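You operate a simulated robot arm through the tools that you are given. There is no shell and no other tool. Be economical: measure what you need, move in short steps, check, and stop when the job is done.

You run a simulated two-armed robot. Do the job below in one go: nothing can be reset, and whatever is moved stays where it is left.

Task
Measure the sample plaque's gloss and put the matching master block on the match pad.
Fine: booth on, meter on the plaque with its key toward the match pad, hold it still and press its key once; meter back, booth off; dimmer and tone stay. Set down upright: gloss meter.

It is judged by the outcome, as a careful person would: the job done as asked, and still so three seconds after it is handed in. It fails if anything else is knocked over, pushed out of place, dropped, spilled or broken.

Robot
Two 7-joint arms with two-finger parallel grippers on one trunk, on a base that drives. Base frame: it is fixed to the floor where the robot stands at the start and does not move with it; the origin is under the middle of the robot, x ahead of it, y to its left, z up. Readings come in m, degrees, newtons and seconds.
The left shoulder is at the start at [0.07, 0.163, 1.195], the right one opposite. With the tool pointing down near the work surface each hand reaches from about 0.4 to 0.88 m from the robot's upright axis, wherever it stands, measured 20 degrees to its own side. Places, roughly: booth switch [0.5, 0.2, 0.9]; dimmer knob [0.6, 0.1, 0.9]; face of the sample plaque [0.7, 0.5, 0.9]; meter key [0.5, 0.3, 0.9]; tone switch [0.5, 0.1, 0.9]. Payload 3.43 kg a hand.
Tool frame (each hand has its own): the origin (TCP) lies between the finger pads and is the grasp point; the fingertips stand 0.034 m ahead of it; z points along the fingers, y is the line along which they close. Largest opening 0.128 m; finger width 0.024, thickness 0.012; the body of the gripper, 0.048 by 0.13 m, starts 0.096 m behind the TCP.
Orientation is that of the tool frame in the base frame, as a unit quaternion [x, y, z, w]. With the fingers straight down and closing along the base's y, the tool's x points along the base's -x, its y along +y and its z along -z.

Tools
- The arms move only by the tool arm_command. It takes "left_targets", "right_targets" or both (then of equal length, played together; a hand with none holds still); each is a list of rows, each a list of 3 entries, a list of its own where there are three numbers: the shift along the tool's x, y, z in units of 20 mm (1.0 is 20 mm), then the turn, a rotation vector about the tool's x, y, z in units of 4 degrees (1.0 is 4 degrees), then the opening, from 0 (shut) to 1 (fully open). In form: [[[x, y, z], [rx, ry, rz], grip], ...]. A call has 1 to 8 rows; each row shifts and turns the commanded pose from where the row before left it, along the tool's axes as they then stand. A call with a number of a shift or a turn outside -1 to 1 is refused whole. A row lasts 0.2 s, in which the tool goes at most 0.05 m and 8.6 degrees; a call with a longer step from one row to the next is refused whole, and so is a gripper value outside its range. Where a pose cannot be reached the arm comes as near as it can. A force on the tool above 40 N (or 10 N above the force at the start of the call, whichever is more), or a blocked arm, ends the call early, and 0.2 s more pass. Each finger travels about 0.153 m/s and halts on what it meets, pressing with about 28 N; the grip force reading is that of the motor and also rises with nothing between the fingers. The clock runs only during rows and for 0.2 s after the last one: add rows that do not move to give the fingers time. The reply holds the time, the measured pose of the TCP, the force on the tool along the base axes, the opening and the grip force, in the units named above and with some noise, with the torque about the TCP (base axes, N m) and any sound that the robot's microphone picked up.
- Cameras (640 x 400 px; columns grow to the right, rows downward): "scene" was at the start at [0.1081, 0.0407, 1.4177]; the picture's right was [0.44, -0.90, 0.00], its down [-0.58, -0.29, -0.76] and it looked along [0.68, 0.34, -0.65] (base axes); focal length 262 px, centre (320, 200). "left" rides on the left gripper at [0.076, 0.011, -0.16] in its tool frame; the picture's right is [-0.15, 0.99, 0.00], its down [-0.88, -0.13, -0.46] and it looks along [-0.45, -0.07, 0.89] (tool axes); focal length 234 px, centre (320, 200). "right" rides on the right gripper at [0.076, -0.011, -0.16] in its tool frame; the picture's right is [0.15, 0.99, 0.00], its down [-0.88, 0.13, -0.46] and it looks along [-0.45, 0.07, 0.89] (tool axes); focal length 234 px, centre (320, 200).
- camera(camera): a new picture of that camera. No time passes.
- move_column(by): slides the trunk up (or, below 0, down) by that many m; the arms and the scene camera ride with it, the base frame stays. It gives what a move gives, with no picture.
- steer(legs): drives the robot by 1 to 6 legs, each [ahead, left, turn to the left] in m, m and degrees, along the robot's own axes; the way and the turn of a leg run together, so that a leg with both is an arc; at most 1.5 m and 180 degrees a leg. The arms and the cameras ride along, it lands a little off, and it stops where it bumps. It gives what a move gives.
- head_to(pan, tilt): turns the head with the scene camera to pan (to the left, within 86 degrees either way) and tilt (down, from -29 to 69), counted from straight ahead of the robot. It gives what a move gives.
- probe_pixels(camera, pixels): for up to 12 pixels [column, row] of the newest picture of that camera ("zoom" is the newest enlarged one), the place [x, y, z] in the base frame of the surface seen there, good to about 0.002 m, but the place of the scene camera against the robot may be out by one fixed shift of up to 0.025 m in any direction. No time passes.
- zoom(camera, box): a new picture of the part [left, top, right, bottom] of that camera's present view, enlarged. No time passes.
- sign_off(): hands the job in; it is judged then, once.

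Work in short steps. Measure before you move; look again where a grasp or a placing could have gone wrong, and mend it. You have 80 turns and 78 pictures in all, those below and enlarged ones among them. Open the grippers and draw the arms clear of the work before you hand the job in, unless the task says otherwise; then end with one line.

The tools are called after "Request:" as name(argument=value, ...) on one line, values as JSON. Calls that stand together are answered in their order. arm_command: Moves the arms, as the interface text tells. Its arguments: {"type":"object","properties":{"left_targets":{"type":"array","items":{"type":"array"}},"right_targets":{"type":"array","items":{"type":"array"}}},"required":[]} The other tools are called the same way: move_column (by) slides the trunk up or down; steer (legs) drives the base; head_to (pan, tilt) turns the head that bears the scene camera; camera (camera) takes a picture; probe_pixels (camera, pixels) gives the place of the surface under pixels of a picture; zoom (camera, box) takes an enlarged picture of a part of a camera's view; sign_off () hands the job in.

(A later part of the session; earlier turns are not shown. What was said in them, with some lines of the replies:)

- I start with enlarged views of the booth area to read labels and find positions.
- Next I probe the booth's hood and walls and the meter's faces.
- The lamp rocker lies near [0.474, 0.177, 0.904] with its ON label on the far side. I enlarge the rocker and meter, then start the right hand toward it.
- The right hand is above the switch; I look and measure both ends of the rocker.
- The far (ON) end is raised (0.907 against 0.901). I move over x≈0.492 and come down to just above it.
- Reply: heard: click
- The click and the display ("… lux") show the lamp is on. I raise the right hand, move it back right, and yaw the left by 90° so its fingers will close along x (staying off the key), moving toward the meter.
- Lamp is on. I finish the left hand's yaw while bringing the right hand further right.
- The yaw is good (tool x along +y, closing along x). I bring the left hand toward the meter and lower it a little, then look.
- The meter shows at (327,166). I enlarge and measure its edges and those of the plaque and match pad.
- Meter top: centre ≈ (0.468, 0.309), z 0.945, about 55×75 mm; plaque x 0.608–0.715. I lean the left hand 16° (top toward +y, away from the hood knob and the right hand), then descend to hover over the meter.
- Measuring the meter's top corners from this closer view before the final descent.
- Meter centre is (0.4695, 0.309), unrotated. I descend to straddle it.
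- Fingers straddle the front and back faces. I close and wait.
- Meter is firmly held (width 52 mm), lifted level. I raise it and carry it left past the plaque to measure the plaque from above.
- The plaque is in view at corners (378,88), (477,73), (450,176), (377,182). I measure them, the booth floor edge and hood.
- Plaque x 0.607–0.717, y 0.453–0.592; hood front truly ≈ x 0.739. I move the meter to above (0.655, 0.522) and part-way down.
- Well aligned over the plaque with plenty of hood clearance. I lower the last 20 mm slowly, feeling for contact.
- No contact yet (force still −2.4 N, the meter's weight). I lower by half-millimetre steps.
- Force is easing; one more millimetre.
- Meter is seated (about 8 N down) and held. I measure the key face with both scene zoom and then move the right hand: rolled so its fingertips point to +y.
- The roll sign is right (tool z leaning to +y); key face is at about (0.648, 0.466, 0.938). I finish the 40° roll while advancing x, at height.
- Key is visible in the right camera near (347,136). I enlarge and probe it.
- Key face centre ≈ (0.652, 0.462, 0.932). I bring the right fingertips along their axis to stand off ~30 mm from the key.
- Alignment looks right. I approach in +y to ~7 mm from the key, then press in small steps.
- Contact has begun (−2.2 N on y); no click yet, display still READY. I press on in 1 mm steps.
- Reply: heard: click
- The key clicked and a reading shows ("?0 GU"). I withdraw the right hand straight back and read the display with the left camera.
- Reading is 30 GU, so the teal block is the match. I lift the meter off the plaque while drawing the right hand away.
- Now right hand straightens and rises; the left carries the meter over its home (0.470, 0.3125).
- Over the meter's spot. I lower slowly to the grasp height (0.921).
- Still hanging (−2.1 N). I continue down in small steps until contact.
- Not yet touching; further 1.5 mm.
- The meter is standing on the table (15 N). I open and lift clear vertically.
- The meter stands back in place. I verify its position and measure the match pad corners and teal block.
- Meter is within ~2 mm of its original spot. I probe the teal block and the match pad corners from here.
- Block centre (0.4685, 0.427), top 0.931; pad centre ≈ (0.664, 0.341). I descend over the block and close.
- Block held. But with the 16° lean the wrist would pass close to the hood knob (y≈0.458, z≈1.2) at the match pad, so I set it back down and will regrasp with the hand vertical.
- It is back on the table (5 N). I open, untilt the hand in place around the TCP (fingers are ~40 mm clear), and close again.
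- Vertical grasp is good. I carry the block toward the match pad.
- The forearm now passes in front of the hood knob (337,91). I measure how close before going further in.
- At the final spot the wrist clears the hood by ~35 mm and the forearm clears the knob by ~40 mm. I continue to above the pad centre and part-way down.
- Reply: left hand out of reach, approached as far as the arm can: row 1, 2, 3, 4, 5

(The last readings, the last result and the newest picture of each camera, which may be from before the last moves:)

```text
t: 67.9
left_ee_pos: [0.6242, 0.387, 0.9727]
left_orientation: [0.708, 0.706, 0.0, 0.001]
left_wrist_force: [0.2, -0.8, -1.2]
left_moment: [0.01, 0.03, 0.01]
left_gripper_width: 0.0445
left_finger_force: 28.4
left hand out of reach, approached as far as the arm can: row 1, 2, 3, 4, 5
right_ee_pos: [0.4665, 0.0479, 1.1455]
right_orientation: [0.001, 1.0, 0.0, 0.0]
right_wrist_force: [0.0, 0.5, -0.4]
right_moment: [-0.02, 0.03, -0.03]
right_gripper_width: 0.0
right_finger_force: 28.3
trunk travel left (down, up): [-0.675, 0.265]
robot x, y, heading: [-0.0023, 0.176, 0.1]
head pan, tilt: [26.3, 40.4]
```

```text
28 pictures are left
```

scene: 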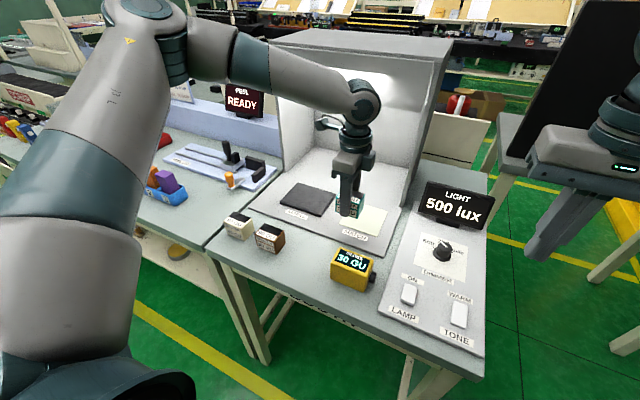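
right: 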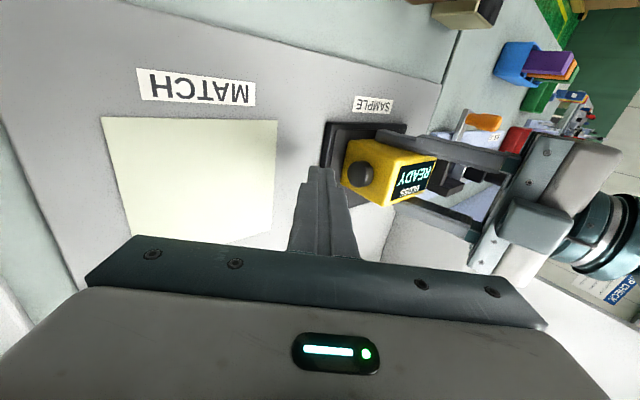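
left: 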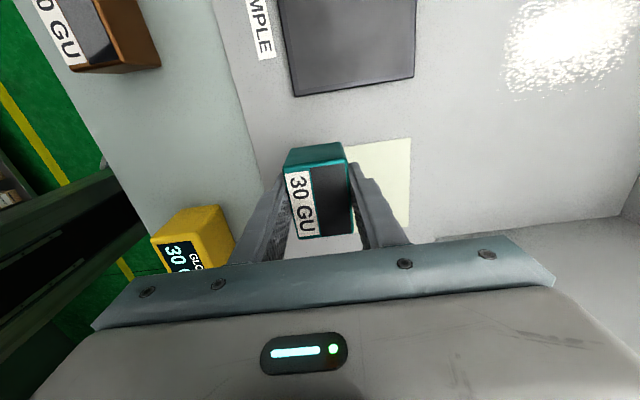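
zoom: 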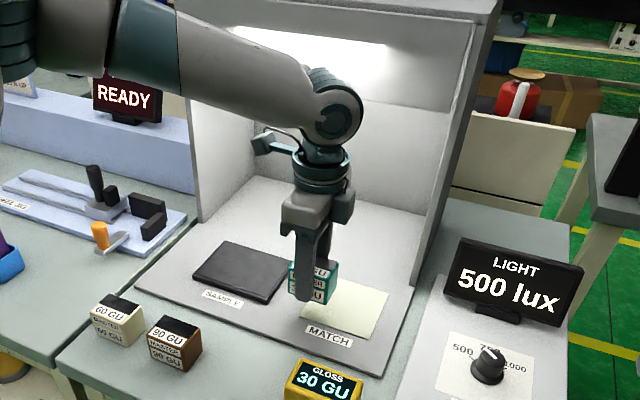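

The pose is beyond a joint limit from here (arm stopped at (0.624, 0.387)). I back the block out and up, then drive the base 0.18 m right so the target lies as the plaque did to the left arm.

Request:
arm_command(left_targets=[[[0.2, -1, -0.5], [0, 0, 0], 0], [[0.2, -1, -0.5], [0, 0, 0], 0], [[0.2, -1, -0.5], [0, 0, 0], 0], [[0.2, -1, -0.5], [0, 0, 0], 0], [[0.2, -1, -0.5], [0, 0, 0], 0], [[0.2, -1, -0.5], [0, 0, 0], 0], [[0, 0, 0], [0, 0, 0], 0]])

Request:
steer(legs=[[0, -0.18, 0]])

Request:
camera(camera="scene")

```text
t: 69.5
left_ee_pos: [0.5039, 0.4112, 1.0332]
left_orientation: [0.708, 0.706, 0.0, -0.001]
left_wrist_force: [0.1, -0.3, -1.6]
left_moment: [0.0, -0.02, -0.01]
left_gripper_width: 0.0447
left_finger_force: 28.2
right_ee_pos: [0.4672, 0.0471, 1.1458]
right_orientation: [0.001, 1.0, 0.0, -0.001]
right_wrist_force: [0.3, 0.3, 0.6]
right_moment: [-0.01, 0.03, -0.01]
right_gripper_width: 0.0
right_finger_force: 27.5
trunk travel left (down, up): [-0.675, 0.265]
robot x, y, heading: [0.0016, 0.175, -0.1]
head pan, tilt: [26.3, 40.4]
```

```text
t: 71.0
left_ee_pos: [0.5034, 0.2369, 1.0328]
left_orientation: [0.707, 0.708, 0.0, 0.001]
left_wrist_force: [-0.1, 0.1, -1.3]
left_moment: [-0.03, 0.04, 0.02]
left_gripper_width: 0.0448
left_finger_force: 28.1
right_ee_pos: [0.4674, -0.1284, 1.1472]
right_orientation: [-0.002, 1.0, -0.001, -0.001]
right_wrist_force: [0.1, -1.0, -0.7]
right_moment: [-0.01, -0.03, 0.01]
right_gripper_width: 0.0001
right_finger_force: 28.1
trunk travel left (down, up): [-0.675, 0.265]
robot x, y, heading: [0.0002, -0.0018, 0.4]
head pan, tilt: [26.3, 40.4]
```

```text
27 pictures are left
```

scene: 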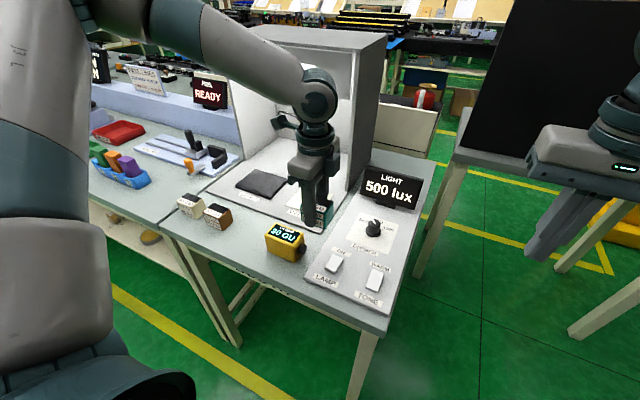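

Now at (0.503, 0.237, 1.033). I move to above the pad centre.

Request:
arm_command(left_targets=[[[0.656, 0.966, 0], [0, 0, 0], 0], [[0.656, 0.966, 0], [0, 0, 0], 0], [[0.656, 0.966, 0], [0, 0, 0], 0], [[0.656, 0.966, 0], [0, 0, 0], 0], [[0.656, 0.966, 0], [0, 0, 0], 0], [[0.656, 0.966, 0], [0, 0, 0], 0], [[0.656, 0.966, 0], [0, 0, 0], 0], [[0.656, 0.966, 0], [0, 0, 0], 0]])

Request:
camera(camera="left")

Request:
zoom(camera="scene", box=[200, 20, 420, 240])

```text
t: 72.8
left_ee_pos: [0.6585, 0.3394, 1.0332]
left_orientation: [0.707, 0.707, -0.001, 0.0]
left_wrist_force: [0.5, 0.5, -1.9]
left_moment: [-0.04, 0.05, 0.03]
left_gripper_width: 0.0446
left_finger_force: 28.1
right_ee_pos: [0.4688, -0.1285, 1.1459]
right_orientation: [-0.002, 1.0, 0.0, -0.001]
right_wrist_force: [0.7, 0.4, -0.4]
right_moment: [-0.01, 0.0, 0.01]
right_gripper_width: 0.0
right_finger_force: 27.6
trunk travel left (down, up): [-0.675, 0.265]
robot x, y, heading: [0.0013, -0.003, 0.2]
head pan, tilt: [26.3, 40.4]
```

```text
26 pictures are left
```

left: 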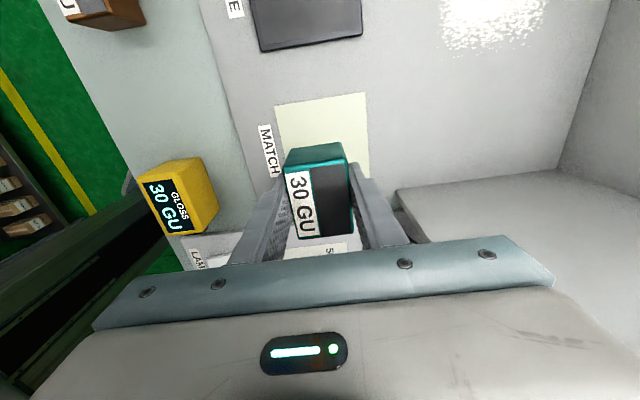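

```text
1.82 times, centred on (310, 130) of scene
```

zoom: 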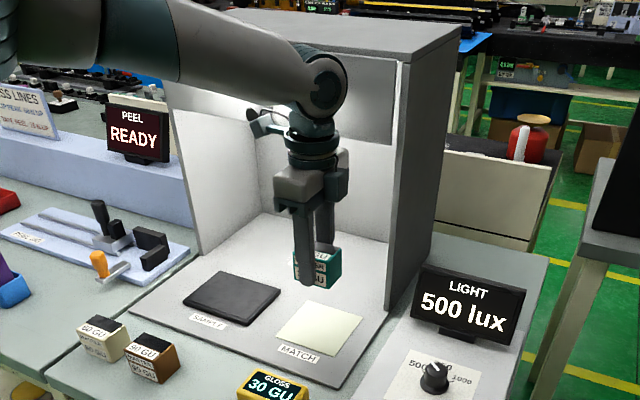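

Over the pad. Before descending I check forearm clearance to the knob.

Request:
camera(camera="scene")

Request:
probe_pixels(camera="scene", pixels=[[260, 50], [265, 65], [280, 65], [290, 65], [300, 65], [315, 70], [320, 48], [245, 60], [315, 105]])

```text
24 pictures are left
```

scene: 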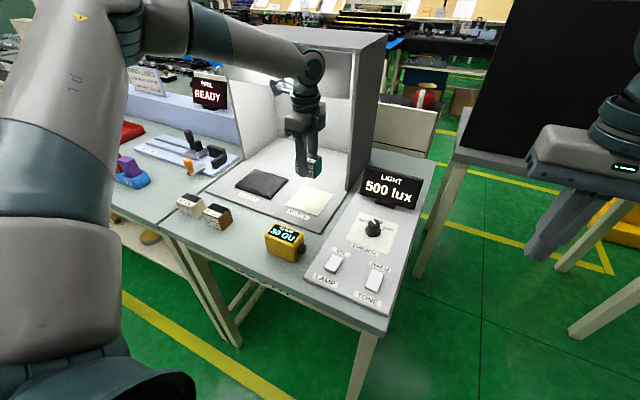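

```text
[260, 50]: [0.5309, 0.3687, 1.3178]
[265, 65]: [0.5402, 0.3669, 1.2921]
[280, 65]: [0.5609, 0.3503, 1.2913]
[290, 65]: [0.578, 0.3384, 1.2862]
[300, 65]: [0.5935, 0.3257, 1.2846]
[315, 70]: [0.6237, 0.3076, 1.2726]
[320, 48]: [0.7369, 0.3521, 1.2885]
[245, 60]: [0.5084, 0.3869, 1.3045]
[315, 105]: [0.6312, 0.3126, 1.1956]
```

The forearm runs well away from the knob. I descend to just above the pad.

Request:
arm_command(left_targets=[[[0.05, 0.1, 1], [0, 0, 0], 0], [[0, 0, 1], [0, 0, 0], 0], [[0, 0, 1], [0, 0, 0], 0], [[0, 0, 1], [0, 0, 0], 0], [[0, 0, 0.6], [0, 0, 0], 0], [[0, 0, 0.3], [0, 0, 0], 0], [[0, 0, 0.15], [0, 0, 0], 0], [[0, 0, 0], [0, 0, 0], 0]])

Request:
zoom(camera="scene", box=[220, 110, 380, 240])

```text
t: 74.6
left_ee_pos: [0.6598, 0.3415, 0.9316]
left_orientation: [0.707, 0.708, 0.0, 0.0]
left_wrist_force: [0.2, -0.8, -0.2]
left_moment: [0.03, 0.03, 0.01]
left_gripper_width: 0.0445
left_finger_force: 28.0
right_ee_pos: [0.4675, -0.1288, 1.1464]
right_orientation: [-0.001, 1.0, -0.001, 0.0]
right_wrist_force: [0.2, 0.3, 0.3]
right_moment: [-0.02, 0.02, -0.01]
right_gripper_width: 0.0001
right_finger_force: 27.6
trunk travel left (down, up): [-0.675, 0.265]
robot x, y, heading: [0.003, -0.0006, 0.0]
head pan, tilt: [26.3, 40.4]
```

```text
3.08 times, centred on (300, 175) of scene
```

zoom: 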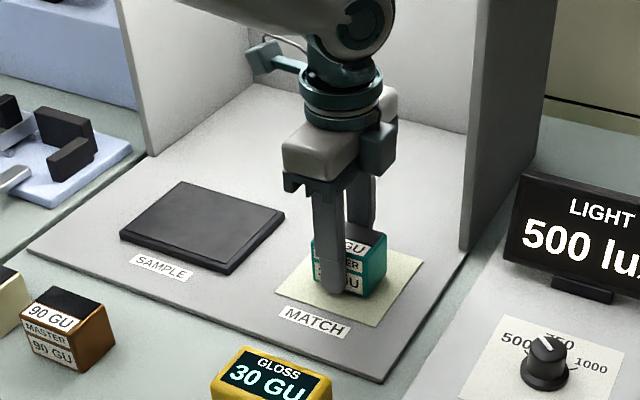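

Block is centred over the pad, ~3 mm up. I lower in small steps to contact.

Request:
arm_command(left_targets=[[[0, 0, 0.08], [0, 0, 0], 0], [[0, 0, 0.05], [0, 0, 0], 0], [[0, 0, 0], [0, 0, 0], 0]])

Request:
arm_command(left_targets=[[[0, 0, 0.04], [0, 0, 0], 0], [[0, 0, 0], [0, 0, 0], 0]])

```text
t: 75.4
left_ee_pos: [0.6597, 0.3421, 0.9284]
left_orientation: [0.706, 0.708, 0.0, 0.0]
left_wrist_force: [-0.7, -0.8, -1.4]
left_moment: [-0.02, -0.02, 0.0]
left_gripper_width: 0.0446
left_finger_force: 28.1
right_ee_pos: [0.4671, -0.1278, 1.1469]
right_orientation: [-0.002, 1.0, 0.0, 0.0]
right_wrist_force: [-0.2, -0.4, -0.6]
right_moment: [0.03, 0.05, -0.01]
right_gripper_width: 0.0
right_finger_force: 28.3
trunk travel left (down, up): [-0.675, 0.265]
robot x, y, heading: [-0.0032, -0.007, 0.2]
head pan, tilt: [26.3, 40.4]
```

```text
t: 76.0
left_ee_pos: [0.66, 0.3412, 0.9285]
left_orientation: [0.706, 0.708, 0.0, 0.001]
left_wrist_force: [-0.9, 0.4, -1.7]
left_moment: [0.0, 0.01, -0.04]
left_gripper_width: 0.0446
left_finger_force: 27.8
right_ee_pos: [0.4669, -0.1279, 1.1467]
right_orientation: [-0.002, 1.0, 0.001, 0.0]
right_wrist_force: [0.5, 0.4, -1.0]
right_moment: [0.0, 0.0, 0.03]
right_gripper_width: 0.0
right_finger_force: 28.4
trunk travel left (down, up): [-0.675, 0.265]
robot x, y, heading: [0.0015, 0.0005, -0.0]
head pan, tilt: [26.3, 40.4]
```

Still hanging; another 1.5 mm.

Request:
arm_command(left_targets=[[[0, 0, 0.04], [0, 0, 0], 0], [[0, 0, 0.035], [0, 0, 0], 0], [[0, 0, 0], [0, 0, 0], 0]])

```text
t: 76.8
left_ee_pos: [0.6596, 0.341, 0.9265]
left_orientation: [0.707, 0.707, 0.0, 0.0]
left_wrist_force: [0.2, 0.6, -0.4]
left_moment: [-0.03, 0.01, 0.0]
left_gripper_width: 0.0445
left_finger_force: 28.4
right_ee_pos: [0.4671, -0.1283, 1.1471]
right_orientation: [-0.002, 1.0, 0.0, -0.001]
right_wrist_force: [-0.1, 0.0, -0.1]
right_moment: [0.0, 0.0, -0.03]
right_gripper_width: 0.0
right_finger_force: 27.6
trunk travel left (down, up): [-0.675, 0.265]
robot x, y, heading: [-0.0018, -0.0022, 0.2]
head pan, tilt: [26.3, 40.4]
```

Force is rising toward zero; one more millimetre to confirm contact.

Request:
arm_command(left_targets=[[[0, 0, 0.04], [0, 0, 0], 0], [[0, 0, 0], [0, 0, 0], 0]])

```text
t: 77.4
left_ee_pos: [0.6588, 0.3415, 0.9265]
left_orientation: [0.706, 0.708, 0.0, 0.001]
left_wrist_force: [-0.6, -0.8, 0.1]
left_moment: [0.02, 0.05, -0.01]
left_gripper_width: 0.0445
left_finger_force: 28.3
right_ee_pos: [0.4677, -0.1275, 1.1456]
right_orientation: [-0.002, 1.0, 0.0, 0.0]
right_wrist_force: [-0.6, -0.8, -0.3]
right_moment: [-0.02, 0.04, -0.02]
right_gripper_width: 0.0002
right_finger_force: 28.3
trunk travel left (down, up): [-0.675, 0.265]
robot x, y, heading: [-0.0004, -0.0043, 0.3]
head pan, tilt: [26.3, 40.4]
```

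It is touching. I open and lift straight up.

Request:
arm_command(left_targets=[[[0, 0, 0.02], [0, 0, 0], 0], [[0, 0, 0], [0, 0, 0], 0.8], [[0, 0, 0], [0, 0, 0], 0.8], [[0, 0, 0], [0, 0, 0], 0.8], [[0, 0, -0.5], [0, 0, 0], 0.8], [[0, 0, -1], [0, 0, 0], 0.8], [[0, 0, -1], [0, 0, 0], 0.8], [[0, 0, -1], [0, 0, 0], 0.8]])

Request:
arm_command(left_targets=[[[0, -0.5, -1], [0, 0, 0], 0.8], [[0, -1, -1], [0, 0, 0], 0.8], [[0.5, -1, -1], [0, 0, 0], 0.8], [[0.5, -1, -1], [0, 0, 0], 0.8], [[1, -1, -1], [0, 0, 0], 0.8], [[1, -1, -0.5], [0, 0, 0], 0.8], [[1, -1, 0], [0, 0, 0], 0.8], [[1, -1, 0], [0, 0, 0], 0.8]], right_targets=[[[0, 0.9, 0], [0, 0, 0], 0], [[0, 0.9, 0], [0, 0, 0], 0], [[0, 0.9, 0], [0, 0, 0], 0], [[0, 0.9, 0], [0, 0, 0], 0], [[0, 0.9, 0], [0, 0, 0], 0], [[0, 0.9, 0], [0, 0, 0], 0], [[0, 0.9, 0], [0, 0, 0], 0], [[0, 0.9, 0], [0, 0, 0], 0]])

Request:
camera(camera="scene")

```text
t: 79.2
left_ee_pos: [0.66, 0.3405, 0.995]
left_orientation: [0.706, 0.708, 0.0, 0.0]
left_wrist_force: [-0.3, -0.4, -0.1]
left_moment: [0.01, -0.01, -0.02]
left_gripper_width: 0.1028
left_finger_force: 0.0
right_ee_pos: [0.467, -0.1295, 1.1468]
right_orientation: [-0.002, 1.0, 0.0, 0.0]
right_wrist_force: [0.4, -0.3, -0.4]
right_moment: [0.0, 0.0, -0.02]
right_gripper_width: 0.0
right_finger_force: 27.8
trunk travel left (down, up): [-0.675, 0.265]
robot x, y, heading: [-0.0007, 0.0, 0.0]
head pan, tilt: [26.3, 40.4]
```

```text
t: 81.0
left_ee_pos: [0.5061, 0.4434, 1.1054]
left_orientation: [0.708, 0.706, 0.0, 0.002]
left_wrist_force: [0.4, -0.5, -0.1]
left_moment: [-0.07, -0.02, -0.03]
left_gripper_width: 0.1025
left_finger_force: 0.0
right_ee_pos: [0.4647, 0.0177, 1.1484]
right_orientation: [-0.001, 1.0, -0.001, 0.002]
right_wrist_force: [-0.5, 0.5, 0.6]
right_moment: [-0.04, 0.0, 0.02]
right_gripper_width: 0.0001
right_finger_force: 27.6
trunk travel left (down, up): [-0.675, 0.265]
robot x, y, heading: [0.0011, -0.0033, 0.2]
head pan, tilt: [26.3, 40.4]
```

```text
22 pictures are left
```

scene: 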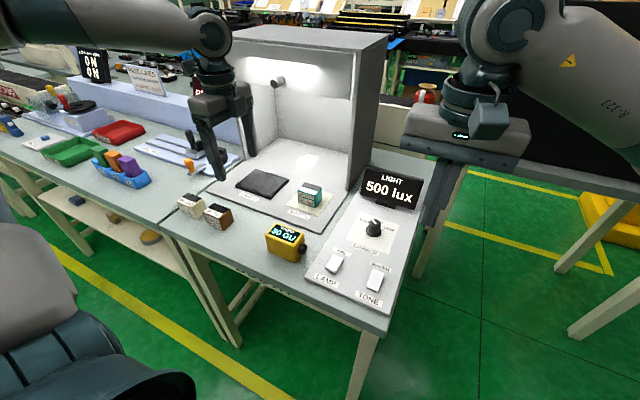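

The block stands on the pad. Now the right hand goes over the near end of the lamp rocker (x≈0.453, y≈0.1755) and down.

Request:
arm_command(right_targets=[[[0.073, 0.987, 0.5], [0, 0, 0], 0], [[0.073, 0.987, 0.5], [0, 0, 0], 0], [[0.073, 0.987, 0.5], [0, 0, 0], 0], [[0.073, 0.987, 0.5], [0, 0, 0], 0], [[0.073, 0.987, 0.5], [0, 0, 0], 0], [[0.073, 0.987, 0.5], [0, 0, 0], 0], [[0.073, 0.987, 0.5], [0, 0, 0], 0], [[0.073, 0.987, 0.5], [0, 0, 0], 0]])

Request:
arm_command(right_targets=[[[0, 0, 1], [0, 0, 0], 0], [[0, 0, 1], [0, 0, 0], 0], [[0, 0, 1], [0, 0, 0], 0], [[0, 0, 1], [0, 0, 0], 0], [[0, 0, 0.9], [0, 0, 0], 0], [[0, 0, 0], [0, 0, 0], 0]])

Request:
zoom(camera="scene", box=[290, 160, 430, 310])

```text
t: 82.8
left_ee_pos: [0.5066, 0.4426, 1.1034]
left_orientation: [0.706, 0.708, 0.0, -0.001]
left_wrist_force: [-0.4, 0.3, -1.0]
left_moment: [-0.01, -0.04, 0.03]
left_gripper_width: 0.1025
left_finger_force: 0.1
right_ee_pos: [0.4528, 0.1743, 1.0664]
right_orientation: [-0.001, 1.0, 0.0, 0.0]
right_wrist_force: [-0.6, 0.0, 0.2]
right_moment: [0.0, 0.0, 0.0]
right_gripper_width: 0.0004
right_finger_force: 28.0
trunk travel left (down, up): [-0.675, 0.265]
robot x, y, heading: [-0.0006, -0.0007, 0.1]
head pan, tilt: [26.3, 40.4]
```

```text
t: 84.2
left_ee_pos: [0.5076, 0.4414, 1.1054]
left_orientation: [0.707, 0.707, 0.001, 0.001]
left_wrist_force: [-0.3, 0.7, -0.7]
left_moment: [0.0, 0.02, -0.01]
left_gripper_width: 0.1025
left_finger_force: 0.0
right_ee_pos: [0.4547, 0.1734, 0.9688]
right_orientation: [-0.002, 1.0, 0.0, 0.0]
right_wrist_force: [-1.0, -1.0, -0.7]
right_moment: [0.0, 0.01, -0.02]
right_gripper_width: 0.0002
right_finger_force: 28.0
trunk travel left (down, up): [-0.675, 0.265]
robot x, y, heading: [-0.0024, 0.0003, 0.0]
head pan, tilt: [26.3, 40.4]
```

```text
2.67 times, centred on (360, 235) of scene
```

zoom: 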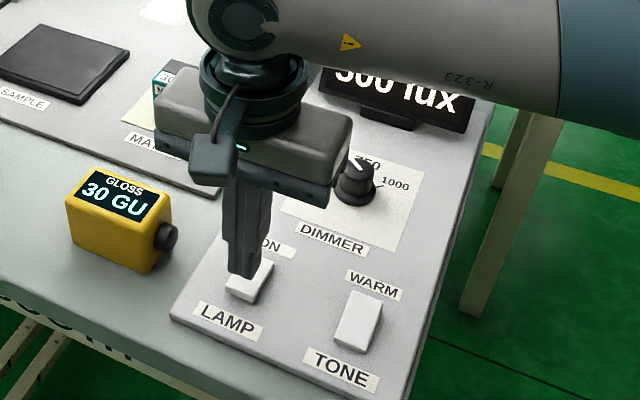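

Positioned over the near half. I press down.

Request:
arm_command(right_targets=[[[0.1, 0.05, 0.8], [0, 0, 0], 0], [[0, 0, 0.2], [0, 0, 0], 0], [[0, 0, 0.2], [0, 0, 0], 0], [[0, 0, 0.2], [0, 0, 0], 0], [[0, 0, 0.15], [0, 0, 0], 0]])

Request:
zoom(camera="scene", box=[290, 160, 430, 310])

```text
t: 85.4
left_ee_pos: [0.5075, 0.4406, 1.1053]
left_orientation: [0.706, 0.708, -0.001, 0.0]
left_wrist_force: [0.7, -0.6, -0.1]
left_moment: [0.03, 0.03, -0.01]
left_gripper_width: 0.1023
left_finger_force: 0.0
right_ee_pos: [0.453, 0.1749, 0.9387]
right_orientation: [-0.001, 1.0, 0.0, 0.001]
right_wrist_force: [-0.4, 0.1, 0.4]
right_moment: [0.0, 0.0, 0.02]
right_gripper_width: 0.0
right_finger_force: 27.3
trunk travel left (down, up): [-0.675, 0.265]
robot x, y, heading: [0.002, -0.0028, 0.1]
head pan, tilt: [26.3, 40.4]
```

```text
2.67 times, centred on (360, 235) of scene
```

zoom: 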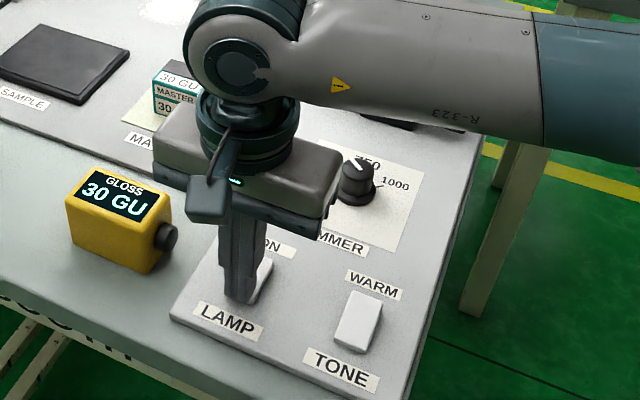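

No click yet (no force). I press a few millimetres more.

Request:
arm_command(right_targets=[[[0, 0, 0.1], [0, 0, 0], 0], [[0, 0, 0.1], [0, 0, 0], 0], [[0, 0, 0], [0, 0, 0], 0]])

```text
t: 86.2
left_ee_pos: [0.5066, 0.4408, 1.1054]
left_orientation: [0.706, 0.708, 0.001, 0.0]
left_wrist_force: [-0.5, -0.4, -0.3]
left_moment: [0.0, 0.0, 0.01]
left_gripper_width: 0.1023
left_finger_force: 0.1
right_ee_pos: [0.4515, 0.1742, 0.9358]
right_orientation: [-0.002, 1.0, 0.001, 0.0]
right_wrist_force: [2.5, -0.1, 19.6]
right_moment: [-0.03, -0.34, 0.18]
right_gripper_width: 0.0
right_finger_force: 27.8
trunk travel left (down, up): [-0.675, 0.265]
robot x, y, heading: [-0.0017, 0.0005, -0.1]
head pan, tilt: [26.3, 40.4]
heard: click
```

Clicked. I raise and withdraw the right hand, and draw the left hand back too.

Request:
arm_command(right_targets=[[[0, 0, -1], [0, 0, 0], 0], [[0, 0, -1], [0, 0, 0], 0], [[0, 0, -1], [0, 0, 0], 0], [[0, 0, -1], [0, 0, 0], 0], [[0, -0.7, -1], [0, 0, 0], 0], [[0, -1, -1], [0, 0, 0], 0], [[0, -1, -1], [0, 0, 0], 0.5], [[0, -1, -1], [0, 0, 0], 1]], left_targets=[[[0, 0, -1], [0, 0, 0], 1], [[0, 0, -1], [0, 0, 0], 1], [[0, 0, -1], [0, 0, 0], 1], [[0.5, -1, -1], [0, 0, 0], 1], [[0.5, -1, -1], [0, 0, 0], 1], [[0.5, -1, 0], [0, 0, 0], 1], [[0.5, -1, 0], [0, 0, 0], 1], [[0.5, -1, 0], [0, 0, 0], 1]])

Request:
camera(camera="scene")

Request:
zoom(camera="scene", box=[170, 140, 330, 260])

Request:
zoom(camera="scene", box=[290, 160, 430, 310])

```text
t: 88.0
left_ee_pos: [0.406, 0.4918, 1.2074]
left_orientation: [0.707, 0.708, 0.0, 0.001]
left_wrist_force: [0.3, -0.1, 0.1]
left_moment: [0.03, -0.04, -0.01]
left_gripper_width: 0.1283
left_finger_force: 0.1
right_ee_pos: [0.4505, 0.0996, 1.0926]
right_orientation: [-0.001, 1.0, 0.0, 0.0]
right_wrist_force: [-0.4, 0.2, 0.1]
right_moment: [-0.01, -0.01, -0.01]
right_gripper_width: 0.1279
right_finger_force: 0.1
trunk travel left (down, up): [-0.675, 0.265]
robot x, y, heading: [-0.0027, 0.0024, 0.2]
head pan, tilt: [26.3, 40.4]
```

```text
19 pictures are left
```

scene: 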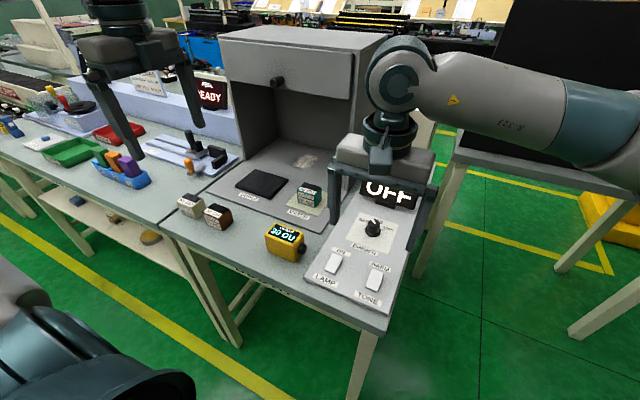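

```text
3.33 times, centred on (250, 200) of scene
```

zoom: 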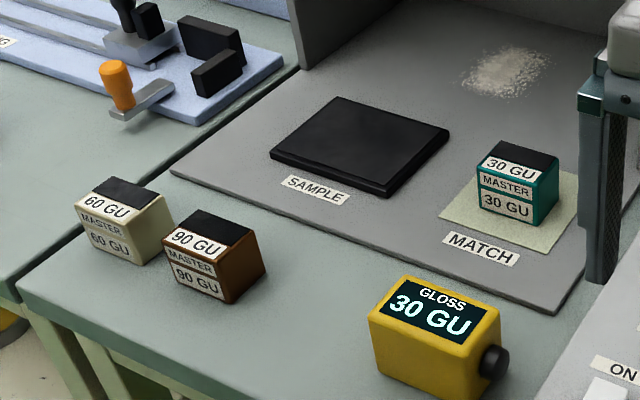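

```text
2.67 times, centred on (360, 235) of scene
```

zoom: 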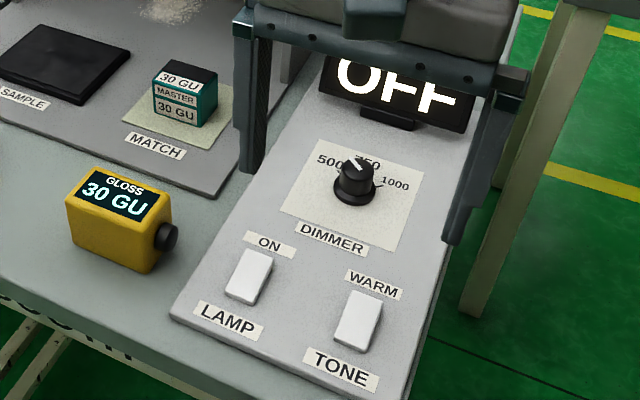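

Light is OFF, the block is on the match pad, the meter is upright in place, and dimmer and tone are unchanged. I lift the right hand higher and clear of the bench.

Request:
arm_command(right_targets=[[[0, -0.5, -1], [0, 0, 0], 1], [[0, -0.5, -1], [0, 0, 0], 1], [[0, -0.5, -1], [0, 0, 0], 1], [[0.3, -0.5, -1], [0, 0, 0], 1], [[0.3, -0.5, -1], [0, 0, 0], 1], [[0.3, -0.5, -1], [0, 0, 0], 1], [[0.3, -0.5, -1], [0, 0, 0], 1]])

Request:
camera(camera="scene")

```text
t: 89.6
left_ee_pos: [0.4075, 0.4902, 1.2069]
left_orientation: [0.707, 0.707, 0.001, 0.0]
left_wrist_force: [-0.3, -0.1, 0.7]
left_moment: [-0.01, 0.0, 0.01]
left_gripper_width: 0.1283
left_finger_force: 0.2
right_ee_pos: [0.4292, 0.0294, 1.2348]
right_orientation: [-0.002, 1.0, 0.0, 0.0]
right_wrist_force: [-0.5, 0.1, 0.5]
right_moment: [0.03, -0.01, -0.01]
right_gripper_width: 0.1281
right_finger_force: 0.0
trunk travel left (down, up): [-0.675, 0.265]
robot x, y, heading: [-0.0006, -0.0027, 0.2]
head pan, tilt: [26.3, 40.4]
```

```text
16 pictures are left
```

scene: 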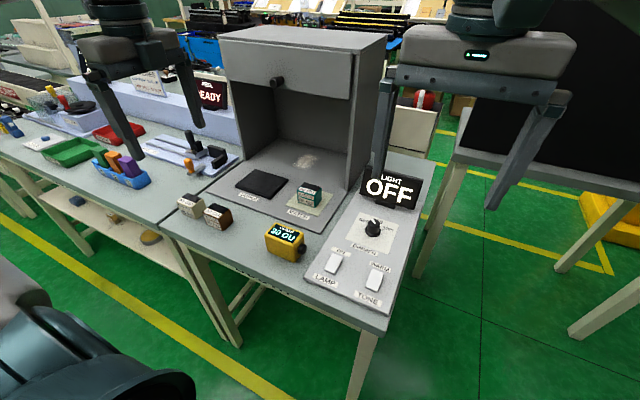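

Everything is in place and both arms are clear, so I hand it in.

Request:
sign_off()

```text
The job is handed in.
```

The plaque measured 30 GU and the 30 GU master block is on the match pad; the meter is back upright, the booth is off, and dimmer and tone are unchanged.
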